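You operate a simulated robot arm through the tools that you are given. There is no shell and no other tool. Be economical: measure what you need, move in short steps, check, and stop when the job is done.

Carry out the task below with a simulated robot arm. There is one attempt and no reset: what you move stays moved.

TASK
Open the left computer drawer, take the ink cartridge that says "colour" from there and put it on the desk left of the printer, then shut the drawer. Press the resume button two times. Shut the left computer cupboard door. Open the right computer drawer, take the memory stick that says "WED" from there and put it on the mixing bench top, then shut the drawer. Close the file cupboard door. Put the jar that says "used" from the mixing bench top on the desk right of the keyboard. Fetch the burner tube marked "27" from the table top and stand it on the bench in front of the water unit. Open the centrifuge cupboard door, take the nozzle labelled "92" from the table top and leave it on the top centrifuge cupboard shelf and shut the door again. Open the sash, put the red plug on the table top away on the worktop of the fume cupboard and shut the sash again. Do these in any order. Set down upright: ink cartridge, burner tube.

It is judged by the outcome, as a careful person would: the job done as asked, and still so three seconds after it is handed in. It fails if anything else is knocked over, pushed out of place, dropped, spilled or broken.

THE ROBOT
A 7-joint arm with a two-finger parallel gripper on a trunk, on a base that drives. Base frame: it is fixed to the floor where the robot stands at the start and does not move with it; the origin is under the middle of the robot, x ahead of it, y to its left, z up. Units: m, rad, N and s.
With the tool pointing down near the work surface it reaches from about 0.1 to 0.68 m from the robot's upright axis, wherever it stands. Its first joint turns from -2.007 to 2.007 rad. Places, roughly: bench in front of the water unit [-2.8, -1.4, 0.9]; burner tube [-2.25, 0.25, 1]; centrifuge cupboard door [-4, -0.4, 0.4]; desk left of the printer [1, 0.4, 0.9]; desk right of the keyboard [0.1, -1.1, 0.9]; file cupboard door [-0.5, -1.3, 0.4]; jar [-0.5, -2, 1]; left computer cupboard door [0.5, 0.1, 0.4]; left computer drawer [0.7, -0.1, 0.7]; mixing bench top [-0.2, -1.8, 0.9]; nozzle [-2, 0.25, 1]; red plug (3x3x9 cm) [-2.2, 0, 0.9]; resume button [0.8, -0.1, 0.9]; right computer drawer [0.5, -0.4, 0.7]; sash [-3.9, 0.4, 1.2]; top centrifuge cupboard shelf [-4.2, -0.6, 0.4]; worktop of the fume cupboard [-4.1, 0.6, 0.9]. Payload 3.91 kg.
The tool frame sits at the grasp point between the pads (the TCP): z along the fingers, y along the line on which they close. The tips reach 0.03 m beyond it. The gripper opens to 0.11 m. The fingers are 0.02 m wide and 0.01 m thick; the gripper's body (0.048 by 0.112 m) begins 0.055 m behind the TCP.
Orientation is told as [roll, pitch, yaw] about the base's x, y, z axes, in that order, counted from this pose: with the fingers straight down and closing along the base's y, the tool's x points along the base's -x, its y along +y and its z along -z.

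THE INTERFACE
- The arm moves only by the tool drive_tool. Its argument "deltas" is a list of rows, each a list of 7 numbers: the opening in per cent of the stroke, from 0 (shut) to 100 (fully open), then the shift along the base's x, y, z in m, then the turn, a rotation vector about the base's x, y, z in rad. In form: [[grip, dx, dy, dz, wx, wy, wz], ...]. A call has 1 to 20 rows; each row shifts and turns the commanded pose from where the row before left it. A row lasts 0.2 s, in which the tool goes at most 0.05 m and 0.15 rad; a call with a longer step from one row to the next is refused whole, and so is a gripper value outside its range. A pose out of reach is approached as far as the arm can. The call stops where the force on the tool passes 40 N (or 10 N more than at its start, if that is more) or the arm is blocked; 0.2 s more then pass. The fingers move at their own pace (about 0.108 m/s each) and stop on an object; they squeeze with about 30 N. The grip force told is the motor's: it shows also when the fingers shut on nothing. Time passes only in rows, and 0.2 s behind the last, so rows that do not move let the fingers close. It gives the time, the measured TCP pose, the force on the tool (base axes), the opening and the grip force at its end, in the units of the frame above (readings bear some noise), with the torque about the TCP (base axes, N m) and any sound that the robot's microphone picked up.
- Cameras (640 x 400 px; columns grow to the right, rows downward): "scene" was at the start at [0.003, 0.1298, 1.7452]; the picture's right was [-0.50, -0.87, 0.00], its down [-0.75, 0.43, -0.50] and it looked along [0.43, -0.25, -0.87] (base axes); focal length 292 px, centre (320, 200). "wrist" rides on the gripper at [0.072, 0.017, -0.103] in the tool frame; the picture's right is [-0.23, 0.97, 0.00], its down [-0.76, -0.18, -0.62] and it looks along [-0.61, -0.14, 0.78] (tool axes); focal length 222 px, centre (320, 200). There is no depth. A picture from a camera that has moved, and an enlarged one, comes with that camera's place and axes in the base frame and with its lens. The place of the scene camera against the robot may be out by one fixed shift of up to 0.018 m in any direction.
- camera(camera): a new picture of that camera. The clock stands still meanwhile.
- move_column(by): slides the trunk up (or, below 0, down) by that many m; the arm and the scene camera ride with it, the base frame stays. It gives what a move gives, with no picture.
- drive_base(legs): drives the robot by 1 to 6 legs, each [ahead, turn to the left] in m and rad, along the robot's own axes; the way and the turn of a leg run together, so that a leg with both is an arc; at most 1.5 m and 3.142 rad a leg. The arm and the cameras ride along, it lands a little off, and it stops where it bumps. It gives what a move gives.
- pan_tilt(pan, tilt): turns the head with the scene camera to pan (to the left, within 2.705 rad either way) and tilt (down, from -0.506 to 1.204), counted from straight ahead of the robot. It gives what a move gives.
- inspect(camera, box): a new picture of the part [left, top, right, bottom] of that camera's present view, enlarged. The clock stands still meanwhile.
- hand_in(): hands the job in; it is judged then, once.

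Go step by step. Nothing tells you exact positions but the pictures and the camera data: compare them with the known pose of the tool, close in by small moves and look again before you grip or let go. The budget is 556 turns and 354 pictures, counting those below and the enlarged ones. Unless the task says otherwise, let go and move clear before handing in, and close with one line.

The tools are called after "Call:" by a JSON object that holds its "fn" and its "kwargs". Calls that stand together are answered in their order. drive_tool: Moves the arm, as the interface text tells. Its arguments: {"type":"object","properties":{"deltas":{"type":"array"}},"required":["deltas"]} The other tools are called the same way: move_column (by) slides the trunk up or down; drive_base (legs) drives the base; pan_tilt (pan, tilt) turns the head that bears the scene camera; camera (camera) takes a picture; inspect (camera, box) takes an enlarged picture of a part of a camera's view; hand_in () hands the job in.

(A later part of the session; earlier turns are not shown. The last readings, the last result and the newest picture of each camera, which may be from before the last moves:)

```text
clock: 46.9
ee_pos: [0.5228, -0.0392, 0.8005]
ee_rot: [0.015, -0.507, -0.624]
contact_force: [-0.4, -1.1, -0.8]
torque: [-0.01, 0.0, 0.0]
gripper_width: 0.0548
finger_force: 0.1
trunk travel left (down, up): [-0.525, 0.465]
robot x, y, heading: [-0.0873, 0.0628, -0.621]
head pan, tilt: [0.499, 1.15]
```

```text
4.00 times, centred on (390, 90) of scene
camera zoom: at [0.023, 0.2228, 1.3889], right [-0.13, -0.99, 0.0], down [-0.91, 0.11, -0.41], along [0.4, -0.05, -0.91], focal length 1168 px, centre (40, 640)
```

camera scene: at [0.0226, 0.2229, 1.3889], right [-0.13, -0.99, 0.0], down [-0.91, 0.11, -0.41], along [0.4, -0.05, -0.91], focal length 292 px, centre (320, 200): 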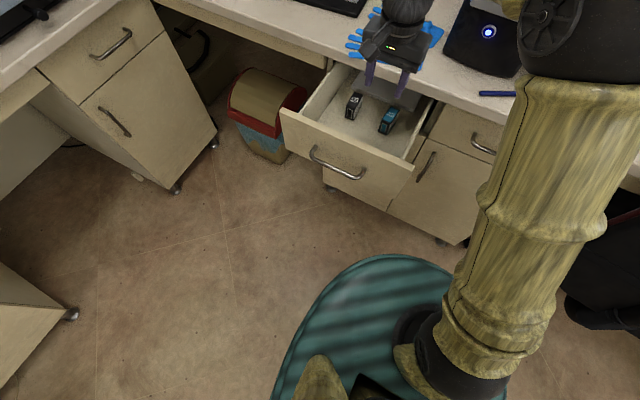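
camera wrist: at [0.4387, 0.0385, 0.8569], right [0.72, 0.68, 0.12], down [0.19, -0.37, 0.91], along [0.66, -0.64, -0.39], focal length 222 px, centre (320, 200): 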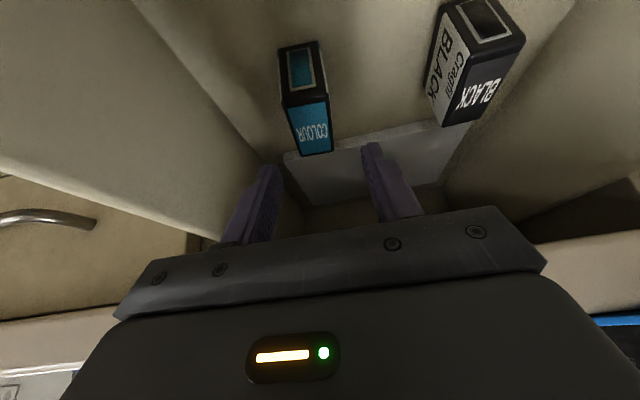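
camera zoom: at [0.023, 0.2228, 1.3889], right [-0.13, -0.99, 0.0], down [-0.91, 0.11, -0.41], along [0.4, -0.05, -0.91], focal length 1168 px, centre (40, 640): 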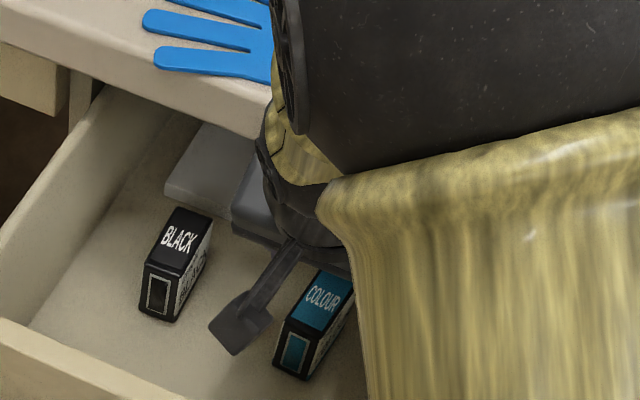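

Call:
{"fn": "drive_tool", "kwargs": {"deltas": [[50, -0.003, -0.002, -0.02, 0, 0, 0], [50, -0.002, 0, -0.02, 0, 0, 0], [50, 0, 0, -0.012, 0, 0, 0]]}}

Call:
{"fn": "camera", "kwargs": {"camera": "wrist"}}

```text
clock: 47.7
ee_pos: [0.5164, -0.044, 0.7468]
ee_rot: [0.014, -0.507, -0.624]
contact_force: [0.2, 0.3, 0.3]
torque: [-0.01, -0.02, 0.0]
gripper_width: 0.0554
finger_force: 0.0
trunk travel left (down, up): [-0.525, 0.465]
robot x, y, heading: [-0.0825, 0.0577, -0.626]
head pan, tilt: [0.499, 1.15]
```

```text
317 pictures are left
camera wrist: at [0.4333, 0.0345, 0.8035], right [0.72, 0.68, 0.12], down [0.19, -0.36, 0.91], along [0.66, -0.64, -0.39], focal length 222 px, centre (320, 200)
```

wrist: 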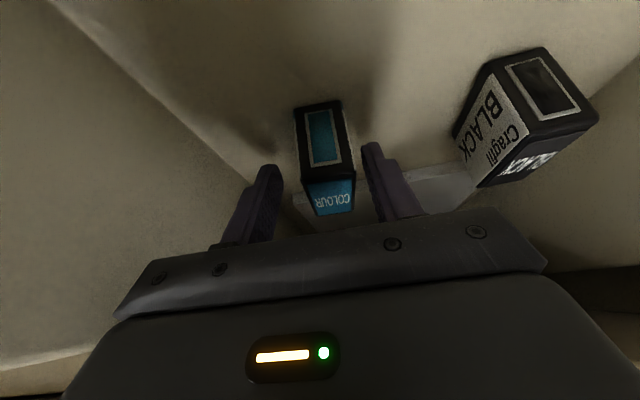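

The cartridge is between the fingers. I close and lift.

Call:
{"fn": "drive_tool", "kwargs": {"deltas": [[0, 0.002, 0.003, 0, 0, 0, 0], [0, 0, 0, 0, 0, 0, 0], [0, 0, 0, 0, 0, 0, 0], [0, 0, 0, 0.005, 0, 0, 0]]}}

Call:
{"fn": "camera", "kwargs": {"camera": "wrist"}}

```text
clock: 48.7
ee_pos: [0.5187, -0.0414, 0.753]
ee_rot: [0.015, -0.507, -0.623]
contact_force: [0.9, 0.3, -0.8]
torque: [0.0, 0.01, -0.01]
gripper_width: 0.0292
finger_force: 29.9
trunk travel left (down, up): [-0.525, 0.465]
robot x, y, heading: [-0.0832, 0.0578, -0.621]
head pan, tilt: [0.499, 1.15]
```

```text
316 pictures are left
camera wrist: at [0.4352, 0.0377, 0.8091], right [0.72, 0.68, 0.12], down [0.19, -0.36, 0.91], along [0.66, -0.64, -0.39], focal length 222 px, centre (320, 200)
```

wrist: 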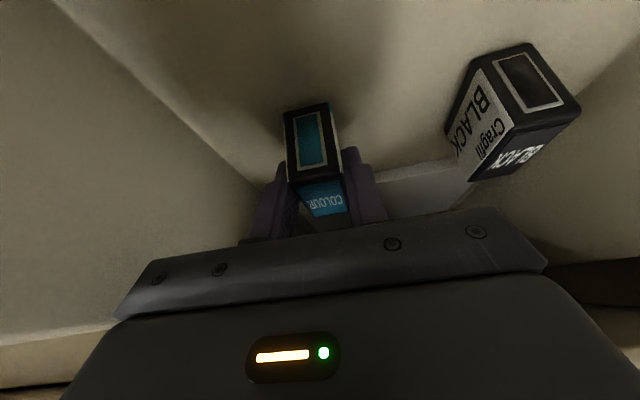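

Held. I slide toward the robot to clear the desk edge, then lift.

Call:
{"fn": "drive_tool", "kwargs": {"deltas": [[0, 0, 0, 0.01, 0, 0, 0], [0, -0.0244, 0.0174, 0, 0, 0, 0], [0, -0.0244, 0.0174, 0.01, 0, 0, 0], [0, 0, 0, 0.045, 0, 0, 0], [0, 0, 0, 0.045, 0, 0, 0], [0, 0, 0, 0.045, 0, 0, 0], [0, 0, 0, 0.045, 0, 0, 0]]}}

Call:
{"fn": "camera", "kwargs": {"camera": "wrist"}}

Call:
{"fn": "camera", "kwargs": {"camera": "scene"}}

```text
clock: 50.3
ee_pos: [0.4688, -0.0041, 0.9565]
ee_rot: [0.014, -0.506, -0.625]
contact_force: [-0.1, -0.4, 0.6]
torque: [0.0, 0.01, -0.01]
gripper_width: 0.029
finger_force: 29.8
trunk travel left (down, up): [-0.525, 0.465]
robot x, y, heading: [-0.0805, 0.0612, -0.627]
head pan, tilt: [0.499, 1.15]
```

```text
315 pictures are left
camera wrist: at [0.3857, 0.0746, 1.0124], right [0.73, 0.68, 0.12], down [0.19, -0.36, 0.91], along [0.66, -0.64, -0.39], focal length 222 px, centre (320, 200)
```

wrist: 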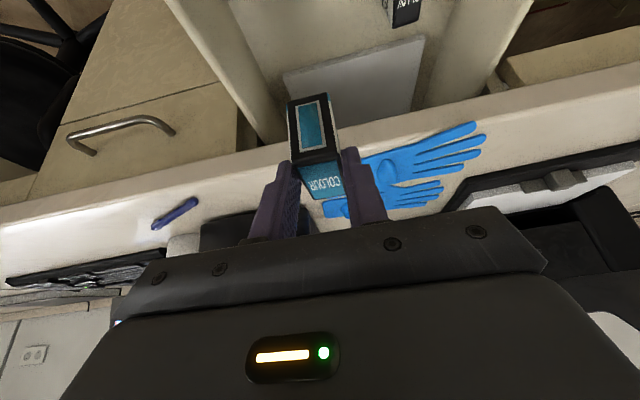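

```text
314 pictures are left
camera scene: at [0.0224, 0.2228, 1.3889], right [-0.13, -0.99, 0.0], down [-0.91, 0.12, -0.41], along [0.41, -0.05, -0.91], focal length 292 px, centre (320, 200)
```

scene: 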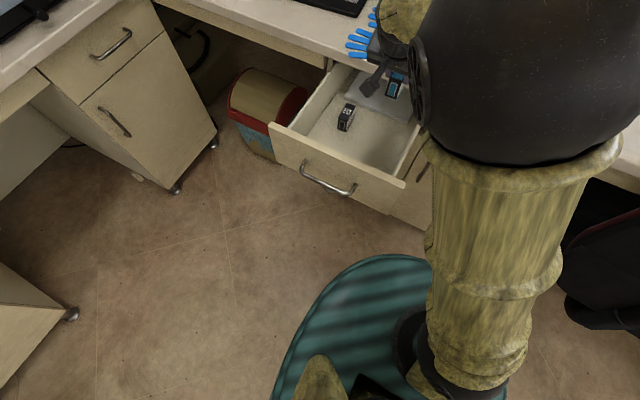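

The COLOUR cartridge is held upright. I'll raise the trunk, bring the hand to the middle, and drive round to stand in front of the desk left of the printer, returning later to shut the drawer.

Call:
{"fn": "move_column", "kwargs": {"by": 0.15}}

Call:
{"fn": "drive_tool", "kwargs": {"deltas": [[0, -0.025, -0.034, 0, 0, 0, 0], [0, -0.025, -0.034, 0, 0, 0, 0], [0, -0.025, -0.034, 0, 0, 0, 0], [0, -0.025, -0.034, 0, 0, 0, 0]]}}

Call:
{"fn": "drive_base", "kwargs": {"legs": [[-0.35, 0], [0, 0.9], [0.65, 0], [0, -0.9]]}}

Call:
{"fn": "pan_tilt", "kwargs": {"pan": 0.3, "tilt": 1.0}}

Call:
{"fn": "camera", "kwargs": {"camera": "scene"}}

```text
clock: 52.0
ee_pos: [0.4698, -0.0038, 1.1044]
ee_rot: [0.013, -0.507, -0.624]
contact_force: [0.0, 0.6, -0.3]
torque: [-0.01, 0.0, -0.01]
gripper_width: 0.0287
finger_force: 30.2
trunk travel left (down, up): [-0.675, 0.315]
robot x, y, heading: [-0.0843, 0.0623, -0.628]
head pan, tilt: [0.499, 1.15]
```

```text
clock: 53.0
ee_pos: [0.3698, -0.1397, 1.1075]
ee_rot: [0.017, -0.505, -0.623]
contact_force: [-0.2, -0.5, 0.2]
torque: [0.03, 0.01, 0.03]
gripper_width: 0.029
finger_force: 29.8
trunk travel left (down, up): [-0.675, 0.315]
robot x, y, heading: [-0.0802, 0.0651, -0.625]
head pan, tilt: [0.499, 1.15]
```

```text
clock: 63.2
ee_pos: [0.7069, 0.2334, 1.1075]
ee_rot: [0.014, -0.505, -0.641]
contact_force: [0.2, 0.3, -0.5]
torque: [0.06, 0.0, 0.0]
gripper_width: 0.0286
finger_force: 30.1
trunk travel left (down, up): [-0.675, 0.315]
robot x, y, heading: [0.2554, 0.4399, -0.65]
head pan, tilt: [0.499, 1.15]
```

```text
clock: 63.9
ee_pos: [0.7072, 0.2335, 1.1077]
ee_rot: [0.013, -0.506, -0.641]
contact_force: [1.1, -0.4, -0.2]
torque: [0.02, -0.02, -0.02]
gripper_width: 0.029
finger_force: 30.6
trunk travel left (down, up): [-0.675, 0.315]
robot x, y, heading: [0.2583, 0.4418, -0.645]
head pan, tilt: [0.3, 1.0]
```

```text
313 pictures are left
camera scene: at [0.3714, 0.5878, 1.5486], right [-0.34, -0.94, 0.0], down [-0.79, 0.28, -0.54], along [0.51, -0.18, -0.84], focal length 292 px, centre (320, 200)
```

scene: 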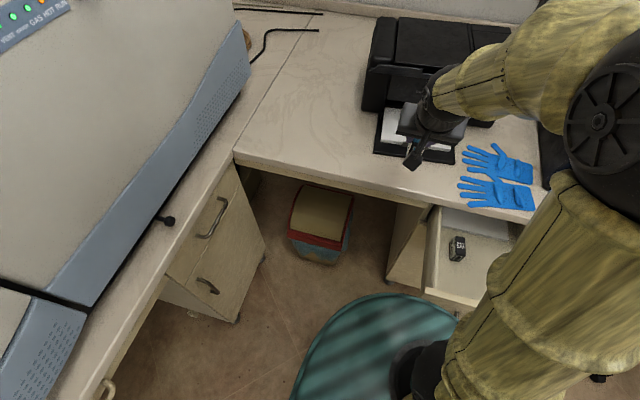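

The clear desk area left of the printer is around (0.92, 0.35). I move over it and lower part of the way.

Call:
{"fn": "drive_tool", "kwargs": {"deltas": [[0, 0.0362, 0.0191, 0, 0, 0, 0], [0, 0.0362, 0.0191, 0, 0, 0, 0], [0, 0.0362, 0.0191, 0, 0, 0, 0], [0, 0.0362, 0.0191, 0, 0, 0, 0], [0, 0.0362, 0.0191, 0, 0, 0, 0], [0, 0.0362, 0.0191, 0, 0, 0, 0], [0, 0, 0, -0.04, 0, 0, 0], [0, 0, 0, -0.04, 0, 0, 0], [0, 0, 0, -0.04, 0, 0, 0], [0, 0, 0, -0.02, 0, 0, 0]]}}

Call:
{"fn": "camera", "kwargs": {"camera": "wrist"}}

Call:
{"fn": "camera", "kwargs": {"camera": "scene"}}

```text
clock: 66.1
ee_pos: [0.9219, 0.3481, 0.9641]
ee_rot: [0.015, -0.505, -0.643]
contact_force: [-0.3, 0.4, -0.6]
torque: [0.0, 0.02, 0.01]
gripper_width: 0.029
finger_force: 30.0
trunk travel left (down, up): [-0.675, 0.315]
robot x, y, heading: [0.2543, 0.446, -0.642]
head pan, tilt: [0.3, 1.0]
```

```text
312 pictures are left
camera wrist: at [0.8395, 0.4271, 1.0209], right [0.74, 0.66, 0.12], down [0.18, -0.37, 0.91], along [0.65, -0.65, -0.39], focal length 222 px, centre (320, 200)
```

wrist: 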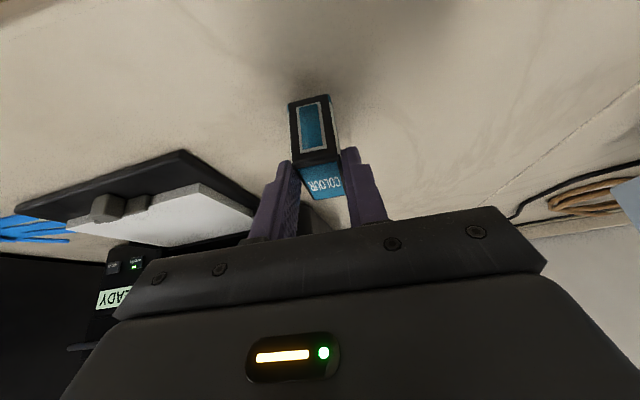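

```text
311 pictures are left
camera scene: at [0.3718, 0.5878, 1.5486], right [-0.34, -0.94, 0.0], down [-0.79, 0.28, -0.54], along [0.51, -0.18, -0.84], focal length 292 px, centre (320, 200)
```

scene: 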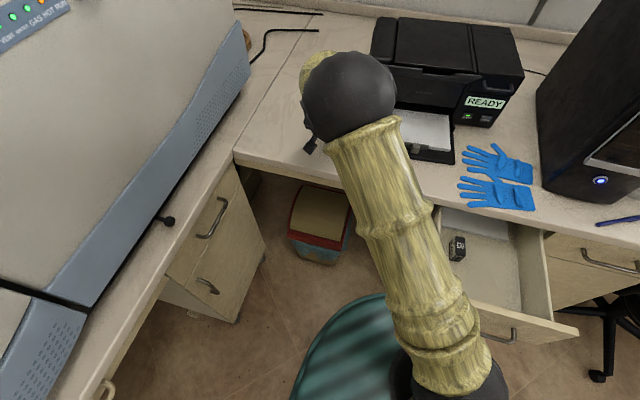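

Clear desk is below. I lower in small steps, watching the force.

Call:
{"fn": "drive_tool", "kwargs": {"deltas": [[0, 0, 0, -0.02, 0, 0, 0], [0, 0, 0, -0.015, 0, 0, 0], [0, 0, 0, -0.005, 0, 0, 0], [0, 0, 0, 0, 0, 0, 0]]}}

Call:
{"fn": "camera", "kwargs": {"camera": "wrist"}}

```text
clock: 66.8
ee_pos: [0.9268, 0.3478, 0.9392]
ee_rot: [0.024, -0.523, -0.645]
contact_force: [1.1, -0.2, 17.2]
torque: [-0.09, 0.16, 0.01]
gripper_width: 0.0288
finger_force: 30.5
trunk travel left (down, up): [-0.675, 0.315]
robot x, y, heading: [0.2557, 0.4436, -0.646]
head pan, tilt: [0.3, 1.0]
stopped in row 3: the force on the tool passed its limit (the readings are from after the stop); the commanded pose is now the measured one
```

```text
310 pictures are left
camera wrist: at [0.843, 0.4265, 0.9936], right [0.73, 0.67, 0.14], down [0.16, -0.37, 0.92], along [0.66, -0.65, -0.38], focal length 222 px, centre (320, 200)
```

wrist: 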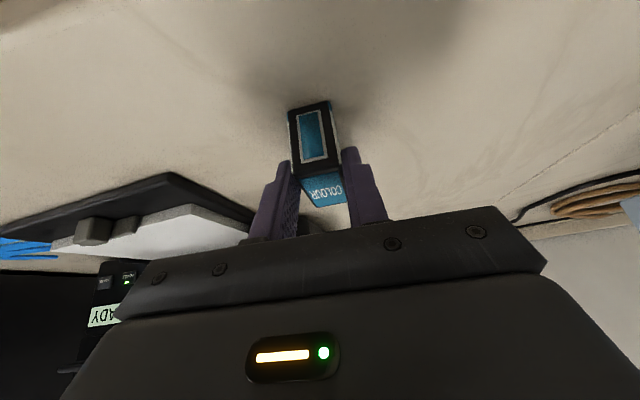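

Contact. I ease slightly and open the gripper.

Call:
{"fn": "drive_tool", "kwargs": {"deltas": [[0, 0, 0, 0.003, 0.0, 0.015, 0], [20, 0, 0, 0, 0, 0, 0], [35, 0, 0, 0, 0, 0, 0], [60, 0, 0, 0, 0, 0, 0], [60, 0, 0, 0, 0, 0, 0]]}}

Call:
{"fn": "camera", "kwargs": {"camera": "wrist"}}

```text
clock: 68.0
ee_pos: [0.9246, 0.347, 0.9381]
ee_rot: [0.01, -0.503, -0.639]
contact_force: [0.0, 0.2, -0.8]
torque: [0.03, 0.0, 0.02]
gripper_width: 0.0659
finger_force: 0.0
trunk travel left (down, up): [-0.675, 0.315]
robot x, y, heading: [0.2554, 0.4394, -0.648]
head pan, tilt: [0.3, 1.0]
```

```text
309 pictures are left
camera wrist: at [0.8432, 0.4265, 0.9943], right [0.74, 0.67, 0.12], down [0.19, -0.37, 0.91], along [0.65, -0.65, -0.39], focal length 222 px, centre (320, 200)
```

wrist: 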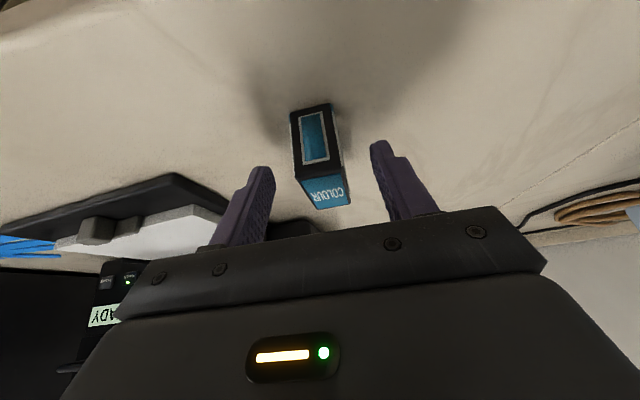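

Standing upright. I withdraw along the tool axis and inspect the printer panel.

Call:
{"fn": "drive_tool", "kwargs": {"deltas": [[60, -0.0177, 0.0127, 0.039, 0, 0, 0], [60, -0.0177, 0.0127, 0.039, 0, 0, 0], [60, -0.0177, 0.0127, 0.039, 0, 0, 0], [60, -0.0177, 0.0127, 0.039, 0, 0, 0], [0, -0.029, 0.02, 0.02, 0, 0, 0]]}}

Call:
{"fn": "camera", "kwargs": {"camera": "scene"}}

Call:
{"fn": "inspect", "kwargs": {"camera": "scene", "box": [420, 50, 580, 150]}}

```text
clock: 69.2
ee_pos: [0.8259, 0.4167, 1.1153]
ee_rot: [0.01, -0.503, -0.64]
contact_force: [-1.1, -0.4, 0.0]
torque: [-0.02, 0.03, -0.02]
gripper_width: 0.0
finger_force: 18.3
trunk travel left (down, up): [-0.675, 0.315]
robot x, y, heading: [0.2564, 0.445, -0.643]
head pan, tilt: [0.3, 1.0]
```

```text
308 pictures are left
camera scene: at [0.3703, 0.588, 1.5487], right [-0.34, -0.94, 0.0], down [-0.79, 0.28, -0.54], along [0.51, -0.18, -0.84], focal length 292 px, centre (320, 200)
```

scene: 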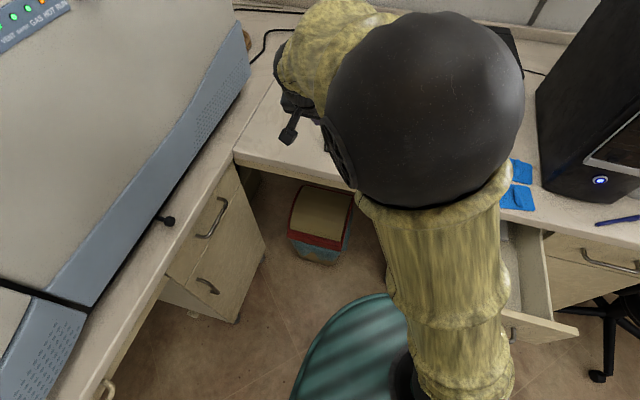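

```text
4.00 times, centred on (500, 100) of scene
camera zoom: at [0.3703, 0.588, 1.5487], right [-0.34, -0.94, 0.0], down [-0.79, 0.28, -0.54], along [0.51, -0.18, -0.84], focal length 1168 px, centre (-400, 600)
```

zoom: 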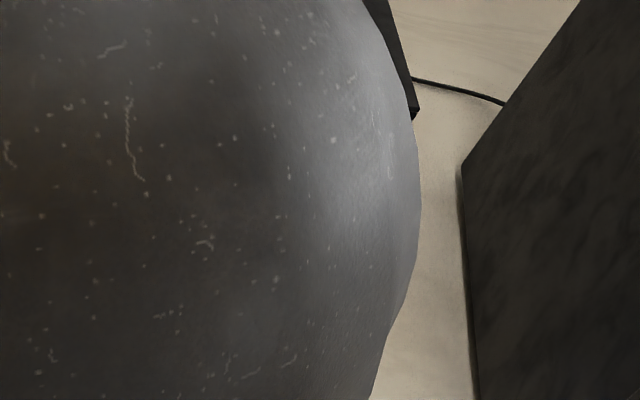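

The elbow blocks the view. I swing the hand over in front of the printer and use the wrist camera.

Call:
{"fn": "drive_tool", "kwargs": {"deltas": [[0, -0.025, -0.035, 0, 0, 0, 0], [0, -0.025, -0.035, 0, 0, 0, 0], [0, -0.025, -0.035, 0, 0, 0, 0], [0, -0.025, -0.035, 0, 0, 0, 0], [0, -0.025, -0.035, 0, 0, 0, 0], [0, -0.025, -0.035, 0, 0, 0, 0], [0, -0.025, -0.035, 0, -0.0836, -0.1123, 0], [0, -0.025, -0.035, 0, -0.0836, -0.1123, 0], [0, -0.025, -0.035, 0, -0.0836, -0.1123, 0], [0, -0.025, -0.035, 0, -0.0836, -0.1123, 0]]}}

Call:
{"fn": "camera", "kwargs": {"camera": "wrist"}}

Call:
{"fn": "camera", "kwargs": {"camera": "scene"}}

```text
clock: 71.6
ee_pos: [0.7131, 0.2653, 1.0984]
ee_rot: [-0.002, -0.97, -0.107]
contact_force: [-0.1, 0.3, 0.0]
torque: [0.01, -0.04, 0.02]
gripper_width: 0.0
finger_force: 29.7
out of reach, approached as far as the arm can: row 8
trunk travel left (down, up): [-0.675, 0.315]
robot x, y, heading: [0.2558, 0.4445, -0.643]
head pan, tilt: [0.3, 1.0]
stopped in row 10: the arm was blocked; the commanded pose is now the measured one
```

```text
306 pictures are left
camera wrist: at [0.5889, 0.2949, 1.0979], right [0.23, 0.95, 0.19], down [-0.1, -0.17, 0.98], along [0.97, -0.25, 0.06], focal length 222 px, centre (320, 200)
```

wrist: 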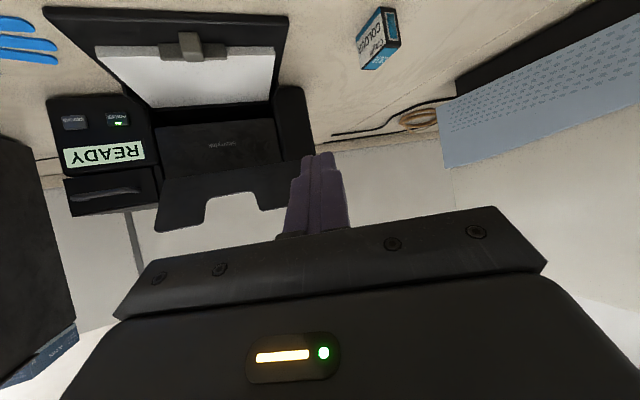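

```text
305 pictures are left
camera scene: at [0.3716, 0.5881, 1.5486], right [-0.34, -0.94, 0.0], down [-0.79, 0.28, -0.54], along [0.51, -0.18, -0.84], focal length 292 px, centre (320, 200)
```

scene: 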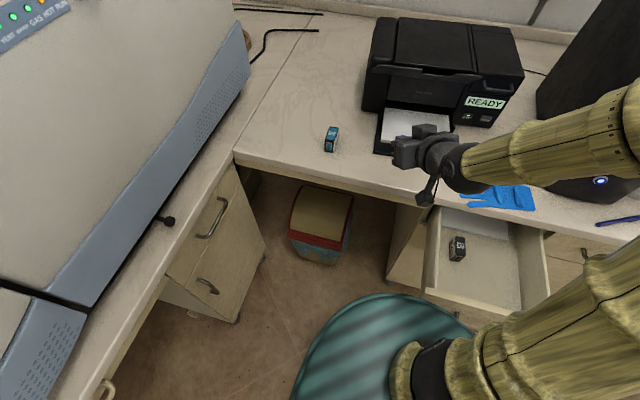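

The arm hit a limit and stopped with a different yaw. I inspect the buttons first.

Call:
{"fn": "inspect", "kwargs": {"camera": "scene", "box": [430, 80, 530, 140]}}

Call:
{"fn": "inspect", "kwargs": {"camera": "wrist", "box": [30, 80, 190, 180]}}

```text
6.40 times, centred on (480, 110) of scene
camera zoom: at [0.3716, 0.5881, 1.5486], right [-0.34, -0.94, 0.0], down [-0.79, 0.28, -0.54], along [0.51, -0.18, -0.84], focal length 1868 px, centre (-704, 776)
```

zoom: 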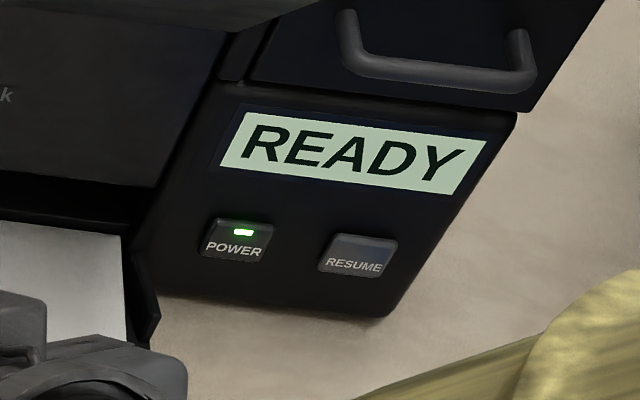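

```text
4.00 times, centred on (110, 130) of wrist
camera zoom: at [0.5889, 0.2949, 1.0979], right [0.23, 0.95, 0.19], down [-0.1, -0.17, 0.98], along [0.97, -0.25, 0.06], focal length 888 px, centre (1160, 480)
```

zoom: 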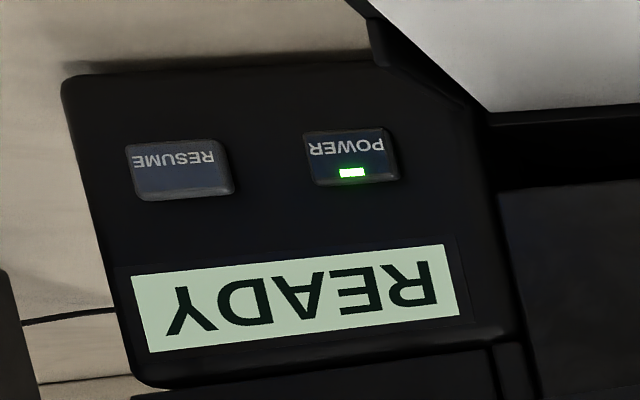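

RESUME is the right-hand button, at about (0.849, -0.134, 0.928). I first rotate the hand about the robot's axis toward it.

Call:
{"fn": "drive_tool", "kwargs": {"deltas": [[0, -0.0215, -0.0326, 0, 0, 0, -0.12], [0, -0.0215, -0.0326, 0, 0, 0, -0.13], [0, -0.0215, -0.0326, 0, 0, 0, -0.14], [0, -0.0215, -0.0326, 0, 0, 0, -0.14], [0, -0.0215, -0.0326, 0, 0, 0, -0.136]]}}

Call:
{"fn": "camera", "kwargs": {"camera": "wrist"}}

```text
clock: 72.8
ee_pos: [0.6041, 0.1019, 1.1005]
ee_rot: [-0.005, -0.971, -0.772]
contact_force: [-0.2, -0.5, 0.1]
torque: [-0.01, 0.0, 0.02]
gripper_width: 0.0
finger_force: 29.5
trunk travel left (down, up): [-0.675, 0.315]
robot x, y, heading: [0.2544, 0.446, -0.643]
head pan, tilt: [0.3, 1.0]
```

```text
302 pictures are left
camera wrist: at [0.526, 0.2005, 1.1002], right [0.77, 0.61, 0.19], down [-0.18, -0.07, 0.98], along [0.61, -0.79, 0.06], focal length 222 px, centre (320, 200)
```

wrist: 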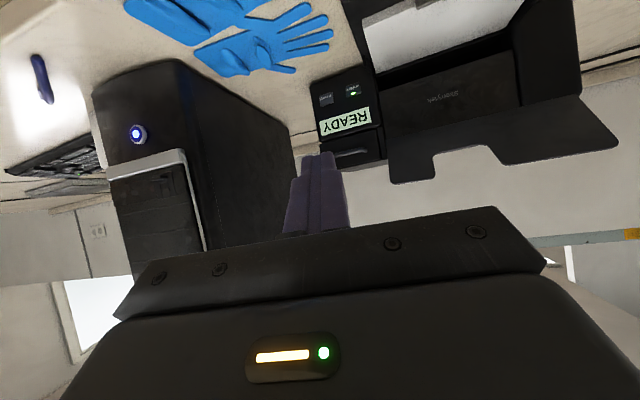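

Triangulation confirmed. I move to about 5 cm in front of the button.

Call:
{"fn": "drive_tool", "kwargs": {"deltas": [[0, 0.0273, -0.0261, -0.021, 0, 0, 0], [0, 0.0273, -0.0261, -0.021, 0, 0, 0], [0, 0.0273, -0.0261, -0.021, 0, 0, 0], [0, 0.0273, -0.0261, -0.021, -0.07, -0.072, 0], [0, 0.0273, -0.0261, -0.021, -0.07, -0.072, 0], [0, 0.0273, -0.0261, -0.021, -0.056, -0.057, 0]]}}

Call:
{"fn": "camera", "kwargs": {"camera": "wrist"}}

Call:
{"fn": "camera", "kwargs": {"camera": "scene"}}

```text
clock: 74.2
ee_pos: [0.7692, -0.0553, 0.9709]
ee_rot: [-0.004, -1.252, -0.77]
contact_force: [1.0, 0.9, 0.5]
torque: [0.06, 0.0, 0.03]
gripper_width: 0.0
finger_force: 29.9
trunk travel left (down, up): [-0.675, 0.315]
robot x, y, heading: [0.2546, 0.443, -0.646]
head pan, tilt: [0.3, 1.0]
```

```text
301 pictures are left
camera wrist: at [0.6951, 0.0406, 0.9357], right [0.73, 0.65, 0.21], down [-0.38, 0.12, 0.92], along [0.57, -0.75, 0.33], focal length 222 px, centre (320, 200)
```

wrist: 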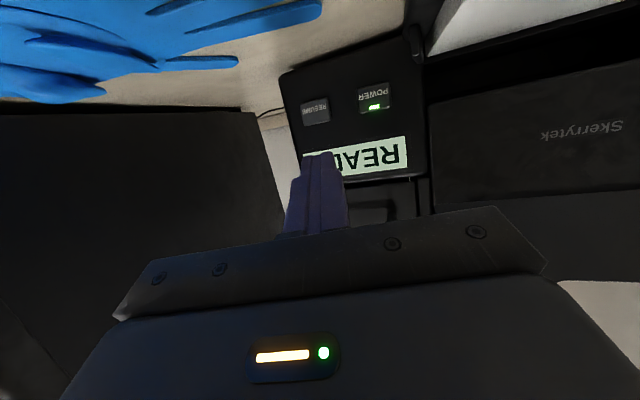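

```text
300 pictures are left
camera scene: at [0.3723, 0.5868, 1.5486], right [-0.34, -0.94, 0.0], down [-0.79, 0.28, -0.54], along [0.51, -0.18, -0.84], focal length 292 px, centre (320, 200)
```

scene: 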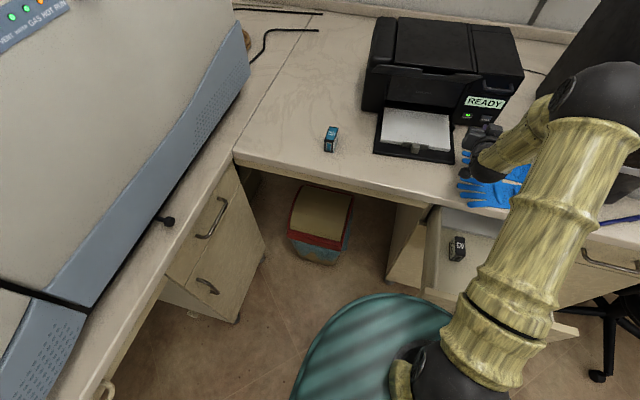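

The camera hangs low in this pose, so I reduce the tilt to about 0.9 rad while moving just in front of the button.

Call:
{"fn": "drive_tool", "kwargs": {"deltas": [[0, 0, 0, 0, 0.0815, 0.0839, 0], [0, 0, 0, 0, 0.0815, 0.0839, 0], [0, 0, 0, 0, 0.0815, 0.0839, 0], [0, 0.015, -0.0195, -0.013, 0, 0, 0], [0, 0.0145, -0.0195, -0.013, 0, 0, 0]]}}

Call:
{"fn": "camera", "kwargs": {"camera": "wrist"}}

Call:
{"fn": "inspect", "kwargs": {"camera": "scene", "box": [430, 80, 530, 140]}}

```text
clock: 75.4
ee_pos: [0.7987, -0.0953, 0.9467]
ee_rot: [-0.004, -0.9, -0.772]
contact_force: [0.0, 0.5, 0.1]
torque: [-0.01, 0.0, 0.0]
gripper_width: 0.0
finger_force: 30.1
trunk travel left (down, up): [-0.675, 0.315]
robot x, y, heading: [0.2564, 0.4453, -0.647]
head pan, tilt: [0.3, 1.0]
```

```text
299 pictures are left
camera wrist: at [0.7195, 0.0049, 0.9552], right [0.78, 0.6, 0.18], down [-0.13, -0.12, 0.98], along [0.61, -0.79, -0.01], focal length 222 px, centre (320, 200)
```

wrist: 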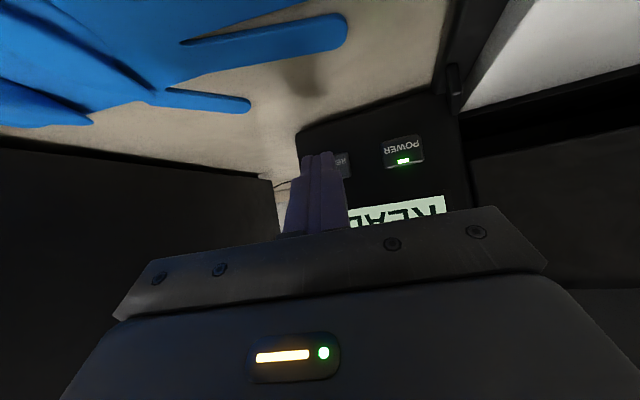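

```text
6.40 times, centred on (480, 110) of scene
camera zoom: at [0.3718, 0.5871, 1.5487], right [-0.34, -0.94, 0.0], down [-0.79, 0.28, -0.54], along [0.51, -0.18, -0.84], focal length 1868 px, centre (-704, 776)
```

zoom: 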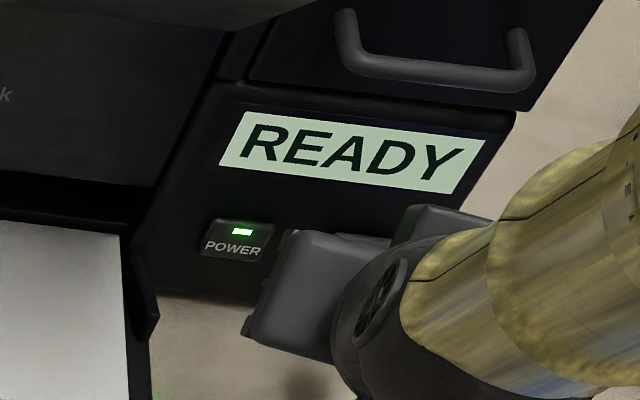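

The fingertip is lined up with RESUME. I press gently along n.

Call:
{"fn": "drive_tool", "kwargs": {"deltas": [[0, 0.0163, -0.0116, 0, 0, 0, 0], [0, 0.0081, -0.0058, 0, 0, 0, 0], [0, 0.0081, -0.0058, 0, 0, 0, 0]]}}

Call:
{"fn": "inspect", "kwargs": {"camera": "wrist", "box": [240, 100, 440, 240]}}

```text
clock: 76.2
ee_pos: [0.8291, -0.1165, 0.9463]
ee_rot: [-0.003, -0.898, -0.77]
contact_force: [-11.1, 8.2, 2.8]
torque: [0.05, 0.07, 0.08]
gripper_width: 0.0002
finger_force: 29.9
trunk travel left (down, up): [-0.675, 0.315]
robot x, y, heading: [0.2571, 0.4425, -0.647]
head pan, tilt: [0.3, 1.0]
heard: click
```

```text
2.86 times, centred on (340, 170) of wrist
camera zoom: at [0.7502, -0.017, 0.955], right [0.78, 0.6, 0.18], down [-0.13, -0.12, 0.98], along [0.61, -0.79, -0.01], focal length 635 px, centre (263, 286)
```

zoom: 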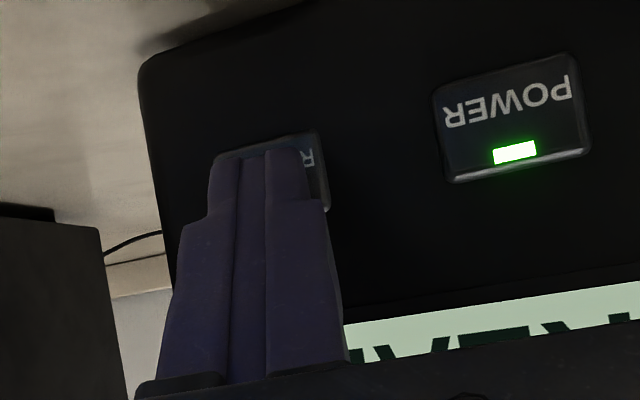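

A click: one press registered. I release and press the second time.

Call:
{"fn": "drive_tool", "kwargs": {"deltas": [[0, -0.0122, 0.0087, 0, 0, 0, 0], [0, -0.0122, 0.0087, 0, 0, 0, 0], [0, 0, 0, 0, 0, 0, 0]]}}

Call:
{"fn": "drive_tool", "kwargs": {"deltas": [[0, 0.0081, -0.0058, 0, 0, 0, 0], [0, 0.0081, -0.0058, 0, 0, 0, 0], [0, 0.0081, -0.0058, 0, 0, 0, 0]]}}

```text
clock: 77.0
ee_pos: [0.8061, -0.0995, 0.9469]
ee_rot: [-0.002, -0.9, -0.771]
contact_force: [1.1, -0.3, -0.5]
torque: [-0.01, 0.01, -0.01]
gripper_width: 0.0
finger_force: 30.2
trunk travel left (down, up): [-0.675, 0.315]
robot x, y, heading: [0.259, 0.4446, -0.646]
head pan, tilt: [0.3, 1.0]
```

```text
clock: 77.8
ee_pos: [0.8285, -0.1158, 0.9461]
ee_rot: [-0.004, -0.897, -0.772]
contact_force: [-11.1, 10.9, 1.3]
torque: [0.14, 0.13, 0.12]
gripper_width: 0.0
finger_force: 30.5
trunk travel left (down, up): [-0.675, 0.315]
robot x, y, heading: [0.2561, 0.4446, -0.64]
head pan, tilt: [0.3, 1.0]
heard: click
```

Two clicks heard. I retract the hand.

Call:
{"fn": "drive_tool", "kwargs": {"deltas": [[0, -0.0244, 0.0174, 0.02, 0, 0, 0], [0, -0.0244, 0.0174, 0.02, 0, 0, 0], [0, -0.0244, 0.0174, 0.03, 0, 0, 0], [0, -0.0244, 0.0174, 0.03, 0, 0, 0], [0, -0.0244, 0.0174, 0.03, 0, 0, 0], [0, -0.0244, 0.0174, 0.03, 0, 0, 0], [0, -0.0244, 0.0174, 0.03, 0, 0, 0], [0, -0.0244, 0.0174, 0.0, 0, 0, 0]]}}

Call:
{"fn": "drive_base", "kwargs": {"legs": [[0, 0.9], [-0.65, 0], [0, -0.87], [0.25, 0]]}}

Call:
{"fn": "camera", "kwargs": {"camera": "scene"}}

```text
clock: 79.6
ee_pos: [0.6348, 0.0228, 1.1386]
ee_rot: [-0.004, -0.901, -0.772]
contact_force: [-0.6, -0.2, 0.8]
torque: [0.01, -0.01, -0.02]
gripper_width: 0.0
finger_force: 30.4
trunk travel left (down, up): [-0.675, 0.315]
robot x, y, heading: [0.2572, 0.4447, -0.644]
head pan, tilt: [0.3, 1.0]
```

```text
clock: 89.3
ee_pos: [0.187, -0.2903, 1.1382]
ee_rot: [-0.003, -0.899, -0.786]
contact_force: [0.6, 0.1, 0.0]
torque: [-0.03, 0.0, 0.0]
gripper_width: 0.0
finger_force: 30.1
trunk travel left (down, up): [-0.675, 0.315]
robot x, y, heading: [-0.1858, 0.138, -0.66]
head pan, tilt: [0.3, 1.0]
```

```text
296 pictures are left
camera scene: at [-0.0691, 0.2785, 1.5486], right [-0.35, -0.94, 0.0], down [-0.79, 0.3, -0.54], along [0.51, -0.19, -0.84], focal length 292 px, centre (320, 200)
```

scene: 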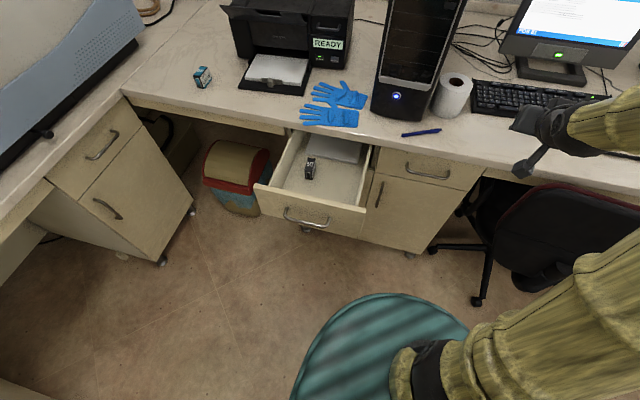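

The drawer front is at n≈0.214 now. I bring the closed fingers in front of it, above the bar, to push it shut.

Call:
{"fn": "drive_tool", "kwargs": {"deltas": [[0, 0.01, 0.044, 0, 0, 0, 0.015], [0, 0.01, 0.044, 0, 0, 0, 0.015], [0, 0.01, 0.044, 0, 0, 0, 0.015], [0, 0.01, 0.044, 0, 0, 0, 0.015], [0, 0.01, 0.044, 0, 0, 0, 0.015], [0, 0.01, 0.044, 0, 0, 0, 0.015], [0, 0.01, 0.044, 0, 0, 0, 0.015], [0, 0.01, 0.044, 0, 0, 0, 0.015], [0, 0.01, 0.044, 0, 0, 0, 0.015], [0, 0.01, 0.044, 0, 0, 0, 0.015], [0, 0.01, 0.043, 0, 0, 0, 0.015]]}}

Call:
{"fn": "drive_tool", "kwargs": {"deltas": [[0, 0, 0, -0.047, 0, 0, 0], [0, 0, 0, -0.047, 0, 0, 0], [0, 0, 0, -0.047, 0, 0, 0], [0, 0, 0, -0.047, 0, 0, 0], [0, 0, 0, -0.047, 0, 0, 0]]}}

Call:
{"fn": "camera", "kwargs": {"camera": "wrist"}}

Call:
{"fn": "camera", "kwargs": {"camera": "scene"}}

```text
clock: 91.7
ee_pos: [0.2977, 0.1936, 1.1383]
ee_rot: [-0.003, -0.899, -0.619]
contact_force: [-0.2, 0.6, 0.1]
torque: [0.01, 0.05, -0.04]
gripper_width: 0.0001
finger_force: 30.2
trunk travel left (down, up): [-0.675, 0.315]
robot x, y, heading: [-0.1867, 0.1364, -0.662]
head pan, tilt: [0.3, 1.0]
```

```text
clock: 92.9
ee_pos: [0.2966, 0.194, 0.899]
ee_rot: [-0.001, -0.9, -0.622]
contact_force: [0.2, -0.4, 1.0]
torque: [0.01, -0.01, 0.01]
gripper_width: 0.0
finger_force: 30.4
trunk travel left (down, up): [-0.675, 0.315]
robot x, y, heading: [-0.1878, 0.1328, -0.659]
head pan, tilt: [0.3, 1.0]
```

```text
295 pictures are left
camera wrist: at [0.2046, 0.2803, 0.908], right [0.68, 0.71, 0.18], down [-0.12, -0.13, 0.98], along [0.72, -0.69, -0.01], focal length 222 px, centre (320, 200)
```

wrist: 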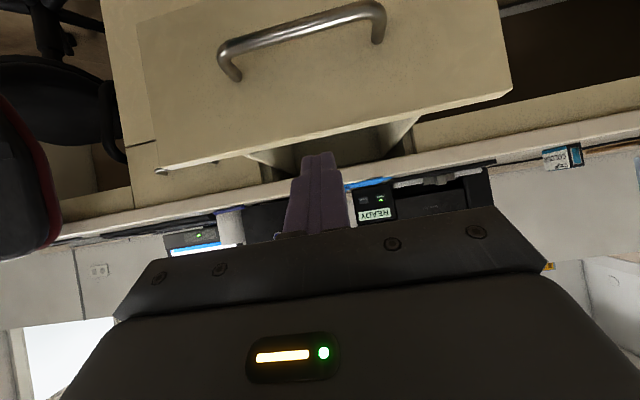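

```text
294 pictures are left
camera scene: at [-0.069, 0.2794, 1.5486], right [-0.35, -0.94, 0.0], down [-0.79, 0.3, -0.54], along [0.51, -0.19, -0.84], focal length 292 px, centre (320, 200)
```

scene: 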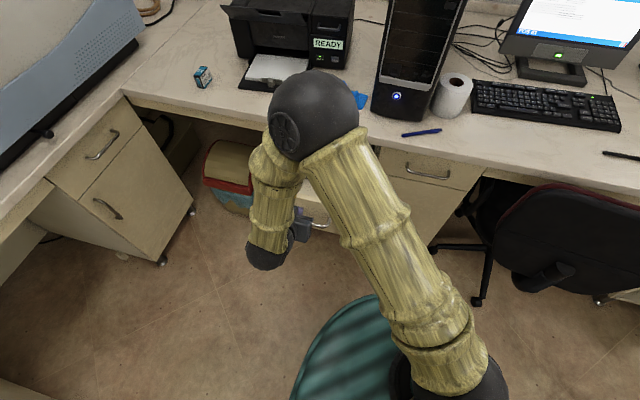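

Call:
{"fn": "drive_tool", "kwargs": {"deltas": [[0, 0, 0, -0.0445, 0, 0, 0], [0, 0, 0, -0.0445, 0, 0, 0], [0, 0.0244, -0.0174, 0, 0, 0, 0], [0, 0.0244, -0.0174, 0, 0, 0, 0], [0, 0.0244, -0.0174, 0, 0, 0, 0], [0, 0.0244, -0.0174, 0, 0, 0, 0], [0, 0.0244, -0.0174, 0, 0, 0, 0]]}}

Call:
{"fn": "camera", "kwargs": {"camera": "wrist"}}

```text
clock: 94.5
ee_pos: [0.4172, 0.1053, 0.8146]
ee_rot: [-0.003, -0.9, -0.62]
contact_force: [-0.1, -0.1, 0.0]
torque: [-0.01, 0.02, 0.0]
gripper_width: 0.0001
finger_force: 29.8
trunk travel left (down, up): [-0.675, 0.315]
robot x, y, heading: [-0.1838, 0.1335, -0.664]
head pan, tilt: [0.3, 1.0]
```

```text
293 pictures are left
camera wrist: at [0.3251, 0.1917, 0.8224], right [0.68, 0.71, 0.18], down [-0.11, -0.13, 0.98], along [0.72, -0.69, -0.01], focal length 222 px, centre (320, 200)
```

wrist: 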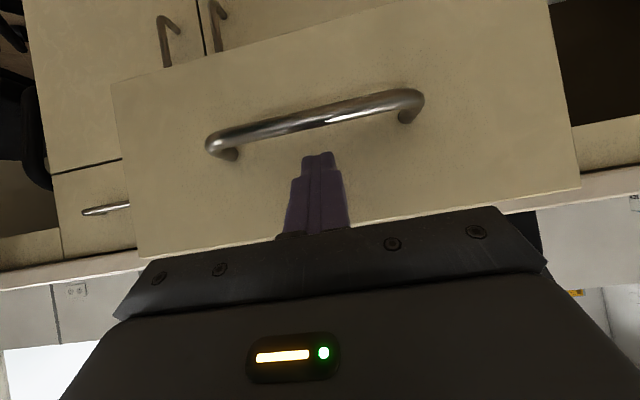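

Call:
{"fn": "drive_tool", "kwargs": {"deltas": [[0, 0.0244, -0.0174, 0, 0, 0, 0], [0, 0.0244, -0.0174, 0, 0, 0, 0], [0, 0.0244, -0.0174, 0, 0, 0, 0], [0, 0.0244, -0.0174, 0, 0, 0, 0], [0, 0.0244, -0.0174, 0, 0, 0, 0], [0, 0.0163, -0.0116, 0, 0, 0, 0], [0, 0.0163, -0.0116, 0, 0, 0, 0], [0, 0.0081, -0.0058, 0, 0, 0, 0]]}}

Call:
{"fn": "camera", "kwargs": {"camera": "wrist"}}

```text
clock: 96.2
ee_pos: [0.5669, 0.0042, 0.8102]
ee_rot: [-0.001, -0.887, -0.618]
contact_force: [-25.7, 11.7, 12.5]
torque: [-0.08, 0.04, -0.18]
gripper_width: 0.0
finger_force: 30.5
trunk travel left (down, up): [-0.675, 0.315]
robot x, y, heading: [-0.1862, 0.1367, -0.661]
head pan, tilt: [0.3, 1.0]
stopped in row 8: the force on the tool passed its limit (the readings are from after the stop); the commanded pose is now the measured one
```

```text
292 pictures are left
camera wrist: at [0.4747, 0.091, 0.821], right [0.68, 0.71, 0.18], down [-0.1, -0.14, 0.98], along [0.73, -0.69, -0.02], focal length 222 px, centre (320, 200)
```

wrist: 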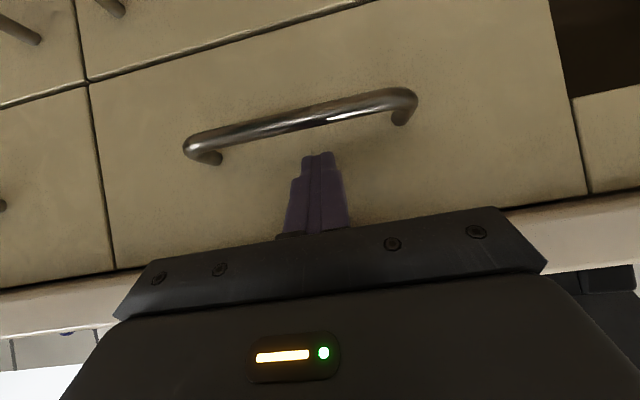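

The left drawer is shut. I back off, rotate the gripper so its fingers close vertically, and go to the right drawer handle.

Call:
{"fn": "drive_tool", "kwargs": {"deltas": [[0, -0.0305, 0.0218, 0, 0, 0, 0], [0, -0.0305, 0.0218, 0, 0, 0, 0], [0, -0.0305, 0.0218, 0, 0, 0, 0], [40, -0.0305, 0.0218, 0, 0, 0, 0], [40, -0.0185, -0.0259, 0, -0.0902, 0.0644, 0.0904], [40, -0.0185, -0.0259, 0, -0.0902, 0.0644, 0.0904], [40, -0.0185, -0.0259, 0, -0.0902, 0.0644, 0.0904], [40, -0.0185, -0.0259, 0, -0.0902, 0.0644, 0.0904], [40, -0.0185, -0.0259, 0, -0.0902, 0.0644, 0.0904], [40, -0.0185, -0.0259, 0, -0.0902, 0.0644, 0.0904], [40, -0.0185, -0.0259, 0, -0.0902, 0.0644, 0.0904], [40, -0.0185, -0.0259, 0, -0.0902, 0.0644, 0.0904], [40, -0.0185, -0.0259, 0, -0.0902, 0.0644, 0.0904], [40, -0.0185, -0.0259, 0, -0.0902, 0.0644, 0.0904], [40, -0.0185, -0.0259, 0, -0.0902, 0.0644, 0.0904]]}}

Call:
{"fn": "drive_tool", "kwargs": {"deltas": [[40, 0, 0, -0.008, -0.0796, -0.1115, 0], [40, 0, 0, -0.008, -0.0796, -0.1115, 0], [40, 0, 0, -0.008, -0.0796, -0.1115, 0], [40, 0, 0, -0.008, -0.0796, -0.1115, 0], [40, 0, 0, -0.008, -0.0796, -0.1115, 0]]}}

Call:
{"fn": "camera", "kwargs": {"camera": "wrist"}}

```text
clock: 99.4
ee_pos: [0.2444, -0.1957, 0.8065]
ee_rot: [-0.886, 0.006, 0.954]
contact_force: [-0.5, -0.2, -0.3]
torque: [-0.01, 0.02, 0.0]
gripper_width: 0.044
finger_force: 0.1
trunk travel left (down, up): [-0.675, 0.315]
robot x, y, heading: [-0.1863, 0.1361, -0.661]
head pan, tilt: [0.3, 1.0]
```

```text
clock: 100.6
ee_pos: [0.2447, -0.1956, 0.7683]
ee_rot: [-1.575, 0.006, 0.952]
contact_force: [-0.1, -0.2, -0.7]
torque: [-0.02, 0.0, 0.03]
gripper_width: 0.0442
finger_force: 0.1
trunk travel left (down, up): [-0.675, 0.315]
robot x, y, heading: [-0.1868, 0.1407, -0.662]
head pan, tilt: [0.3, 1.0]
```

```text
291 pictures are left
camera wrist: at [0.1189, -0.1949, 0.7519], right [0.13, 0.18, -0.98], down [-0.06, 0.98, 0.17], along [0.99, 0.04, 0.14], focal length 222 px, centre (320, 200)
```

wrist: 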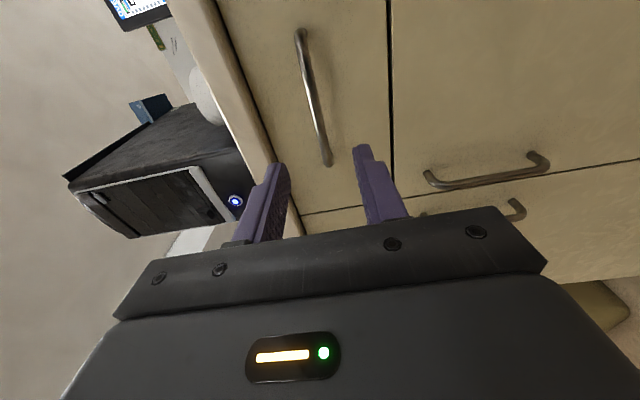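

Call:
{"fn": "drive_tool", "kwargs": {"deltas": [[40, 0.0249, -0.0215, 0.001, 0, 0, 0], [40, 0.0249, -0.0215, 0.001, 0, 0, 0], [40, 0.0249, -0.0215, 0.001, 0, 0, 0], [40, 0.0249, -0.0215, 0.001, 0, 0, 0], [0, 0, 0, 0, 0, 0, 0], [0, 0, 0, 0, 0, 0, 0], [0, 0, 0, 0, 0, 0, 0]]}}

Call:
{"fn": "camera", "kwargs": {"camera": "wrist"}}

```text
clock: 102.2
ee_pos: [0.3467, -0.2821, 0.7701]
ee_rot: [-1.572, 0.004, 0.95]
contact_force: [1.2, -0.9, 4.3]
torque: [0.46, -0.39, 0.2]
gripper_width: 0.0112
finger_force: 44.9
trunk travel left (down, up): [-0.675, 0.315]
robot x, y, heading: [-0.1887, 0.1381, -0.659]
head pan, tilt: [0.3, 1.0]
```

```text
290 pictures are left
camera wrist: at [0.2196, -0.281, 0.7557], right [0.13, 0.18, -0.97], down [-0.06, 0.98, 0.17], along [0.99, 0.04, 0.14], focal length 222 px, centre (320, 200)
```

wrist: 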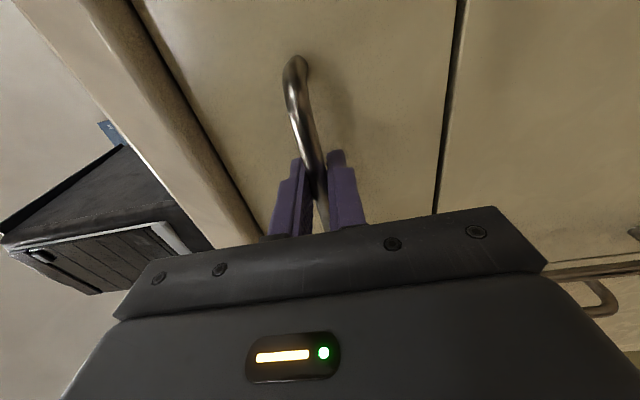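

Gripped. I pull about 0.28 m.

Call:
{"fn": "drive_tool", "kwargs": {"deltas": [[0, -0.0163, 0.0116, 0.001, 0, 0, 0], [0, -0.0244, 0.0174, 0, 0, 0, 0], [0, -0.0244, 0.0174, 0, 0, 0, 0], [0, -0.0244, 0.0174, 0, 0, 0, 0], [0, -0.0244, 0.0174, 0, 0, 0, 0], [0, -0.0244, 0.0174, 0, 0, 0, 0], [0, -0.0244, 0.0174, 0, 0, 0, 0], [0, -0.0244, 0.0174, 0, 0, 0, 0], [0, -0.0244, 0.0174, 0, 0, 0, 0], [0, -0.0163, 0.0116, 0, 0, 0, 0]]}}

Call:
{"fn": "pan_tilt", "kwargs": {"pan": 0.1, "tilt": 1.0}}

Call:
{"fn": "camera", "kwargs": {"camera": "scene"}}

```text
clock: 104.1
ee_pos: [0.1534, -0.1426, 0.7724]
ee_rot: [-1.57, -0.011, 0.951]
contact_force: [3.8, 7.0, -15.8]
torque: [-0.57, 0.55, 1.36]
gripper_width: 0.0117
finger_force: 44.9
trunk travel left (down, up): [-0.675, 0.315]
robot x, y, heading: [-0.1862, 0.1377, -0.661]
head pan, tilt: [0.3, 1.0]
stopped in row 9: the force on the tool passed its limit (the readings are from after the stop); the commanded pose is now the measured one
```

```text
clock: 104.8
ee_pos: [0.1528, -0.1425, 0.7715]
ee_rot: [-1.567, -0.008, 0.948]
contact_force: [8.7, 9.9, -25.7]
torque: [-0.56, 0.55, 1.06]
gripper_width: 0.0114
finger_force: 45.1
trunk travel left (down, up): [-0.675, 0.315]
robot x, y, heading: [-0.1887, 0.1437, -0.665]
head pan, tilt: [0.099, 1.0]
```

```text
289 pictures are left
camera scene: at [-0.0736, 0.267, 1.5482], right [-0.53, -0.85, 0.0], down [-0.71, 0.45, -0.54], along [0.46, -0.29, -0.84], focal length 292 px, centre (320, 200)
```

scene: 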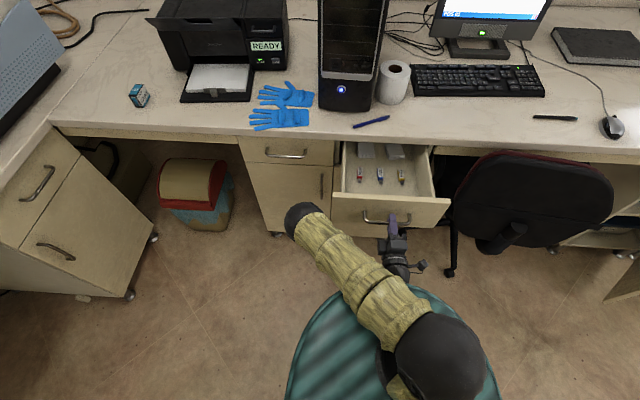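

The drawer is open fully; three memory sticks lie inside. I zoom in.

Call:
{"fn": "inspect", "kwargs": {"camera": "scene", "box": [335, 145, 445, 215]}}

Call:
{"fn": "drive_tool", "kwargs": {"deltas": [[50, 0, 0, 0, 0, 0, 0], [50, 0, 0, 0, 0, 0, 0], [50, -0.0244, 0.0174, 0, 0, 0, 0], [50, -0.0163, 0.0116, 0, 0, 0, 0], [50, 0, 0, 0.045, 0, 0, 0], [50, 0, 0, 0.045, 0, 0, 0], [50, 0, 0, 0.045, 0, 0, 0], [50, 0, 0, 0.045, 0, 0, 0]]}}

```text
5.71 times, centred on (390, 180) of scene
camera zoom: at [-0.0736, 0.267, 1.5482], right [-0.53, -0.85, 0.0], down [-0.71, 0.45, -0.54], along [0.46, -0.29, -0.84], focal length 1668 px, centre (-80, 314)
```

zoom: 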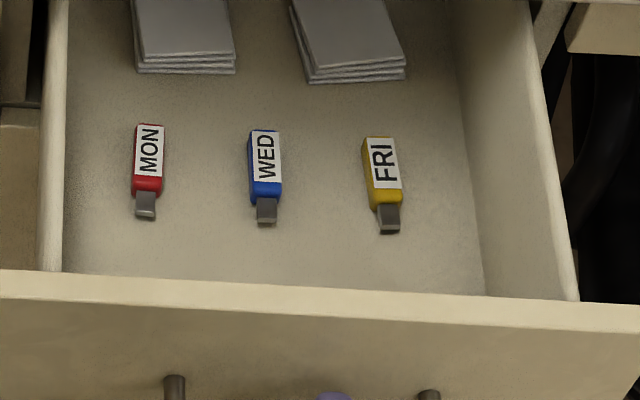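

```text
clock: 105.9
ee_pos: [0.1066, -0.1466, 0.7997]
ee_rot: [-1.619, -0.097, 0.806]
contact_force: [0.8, 3.7, -37.8]
torque: [0.41, 1.02, 0.63]
gripper_width: 0.0738
finger_force: 18.4
trunk travel left (down, up): [-0.675, 0.315]
robot x, y, heading: [-0.1846, 0.1327, -0.664]
head pan, tilt: [0.099, 1.0]
stopped in row 5: the force on the tool passed its limit (the readings are from after the stop); the commanded pose is now the measured one
```

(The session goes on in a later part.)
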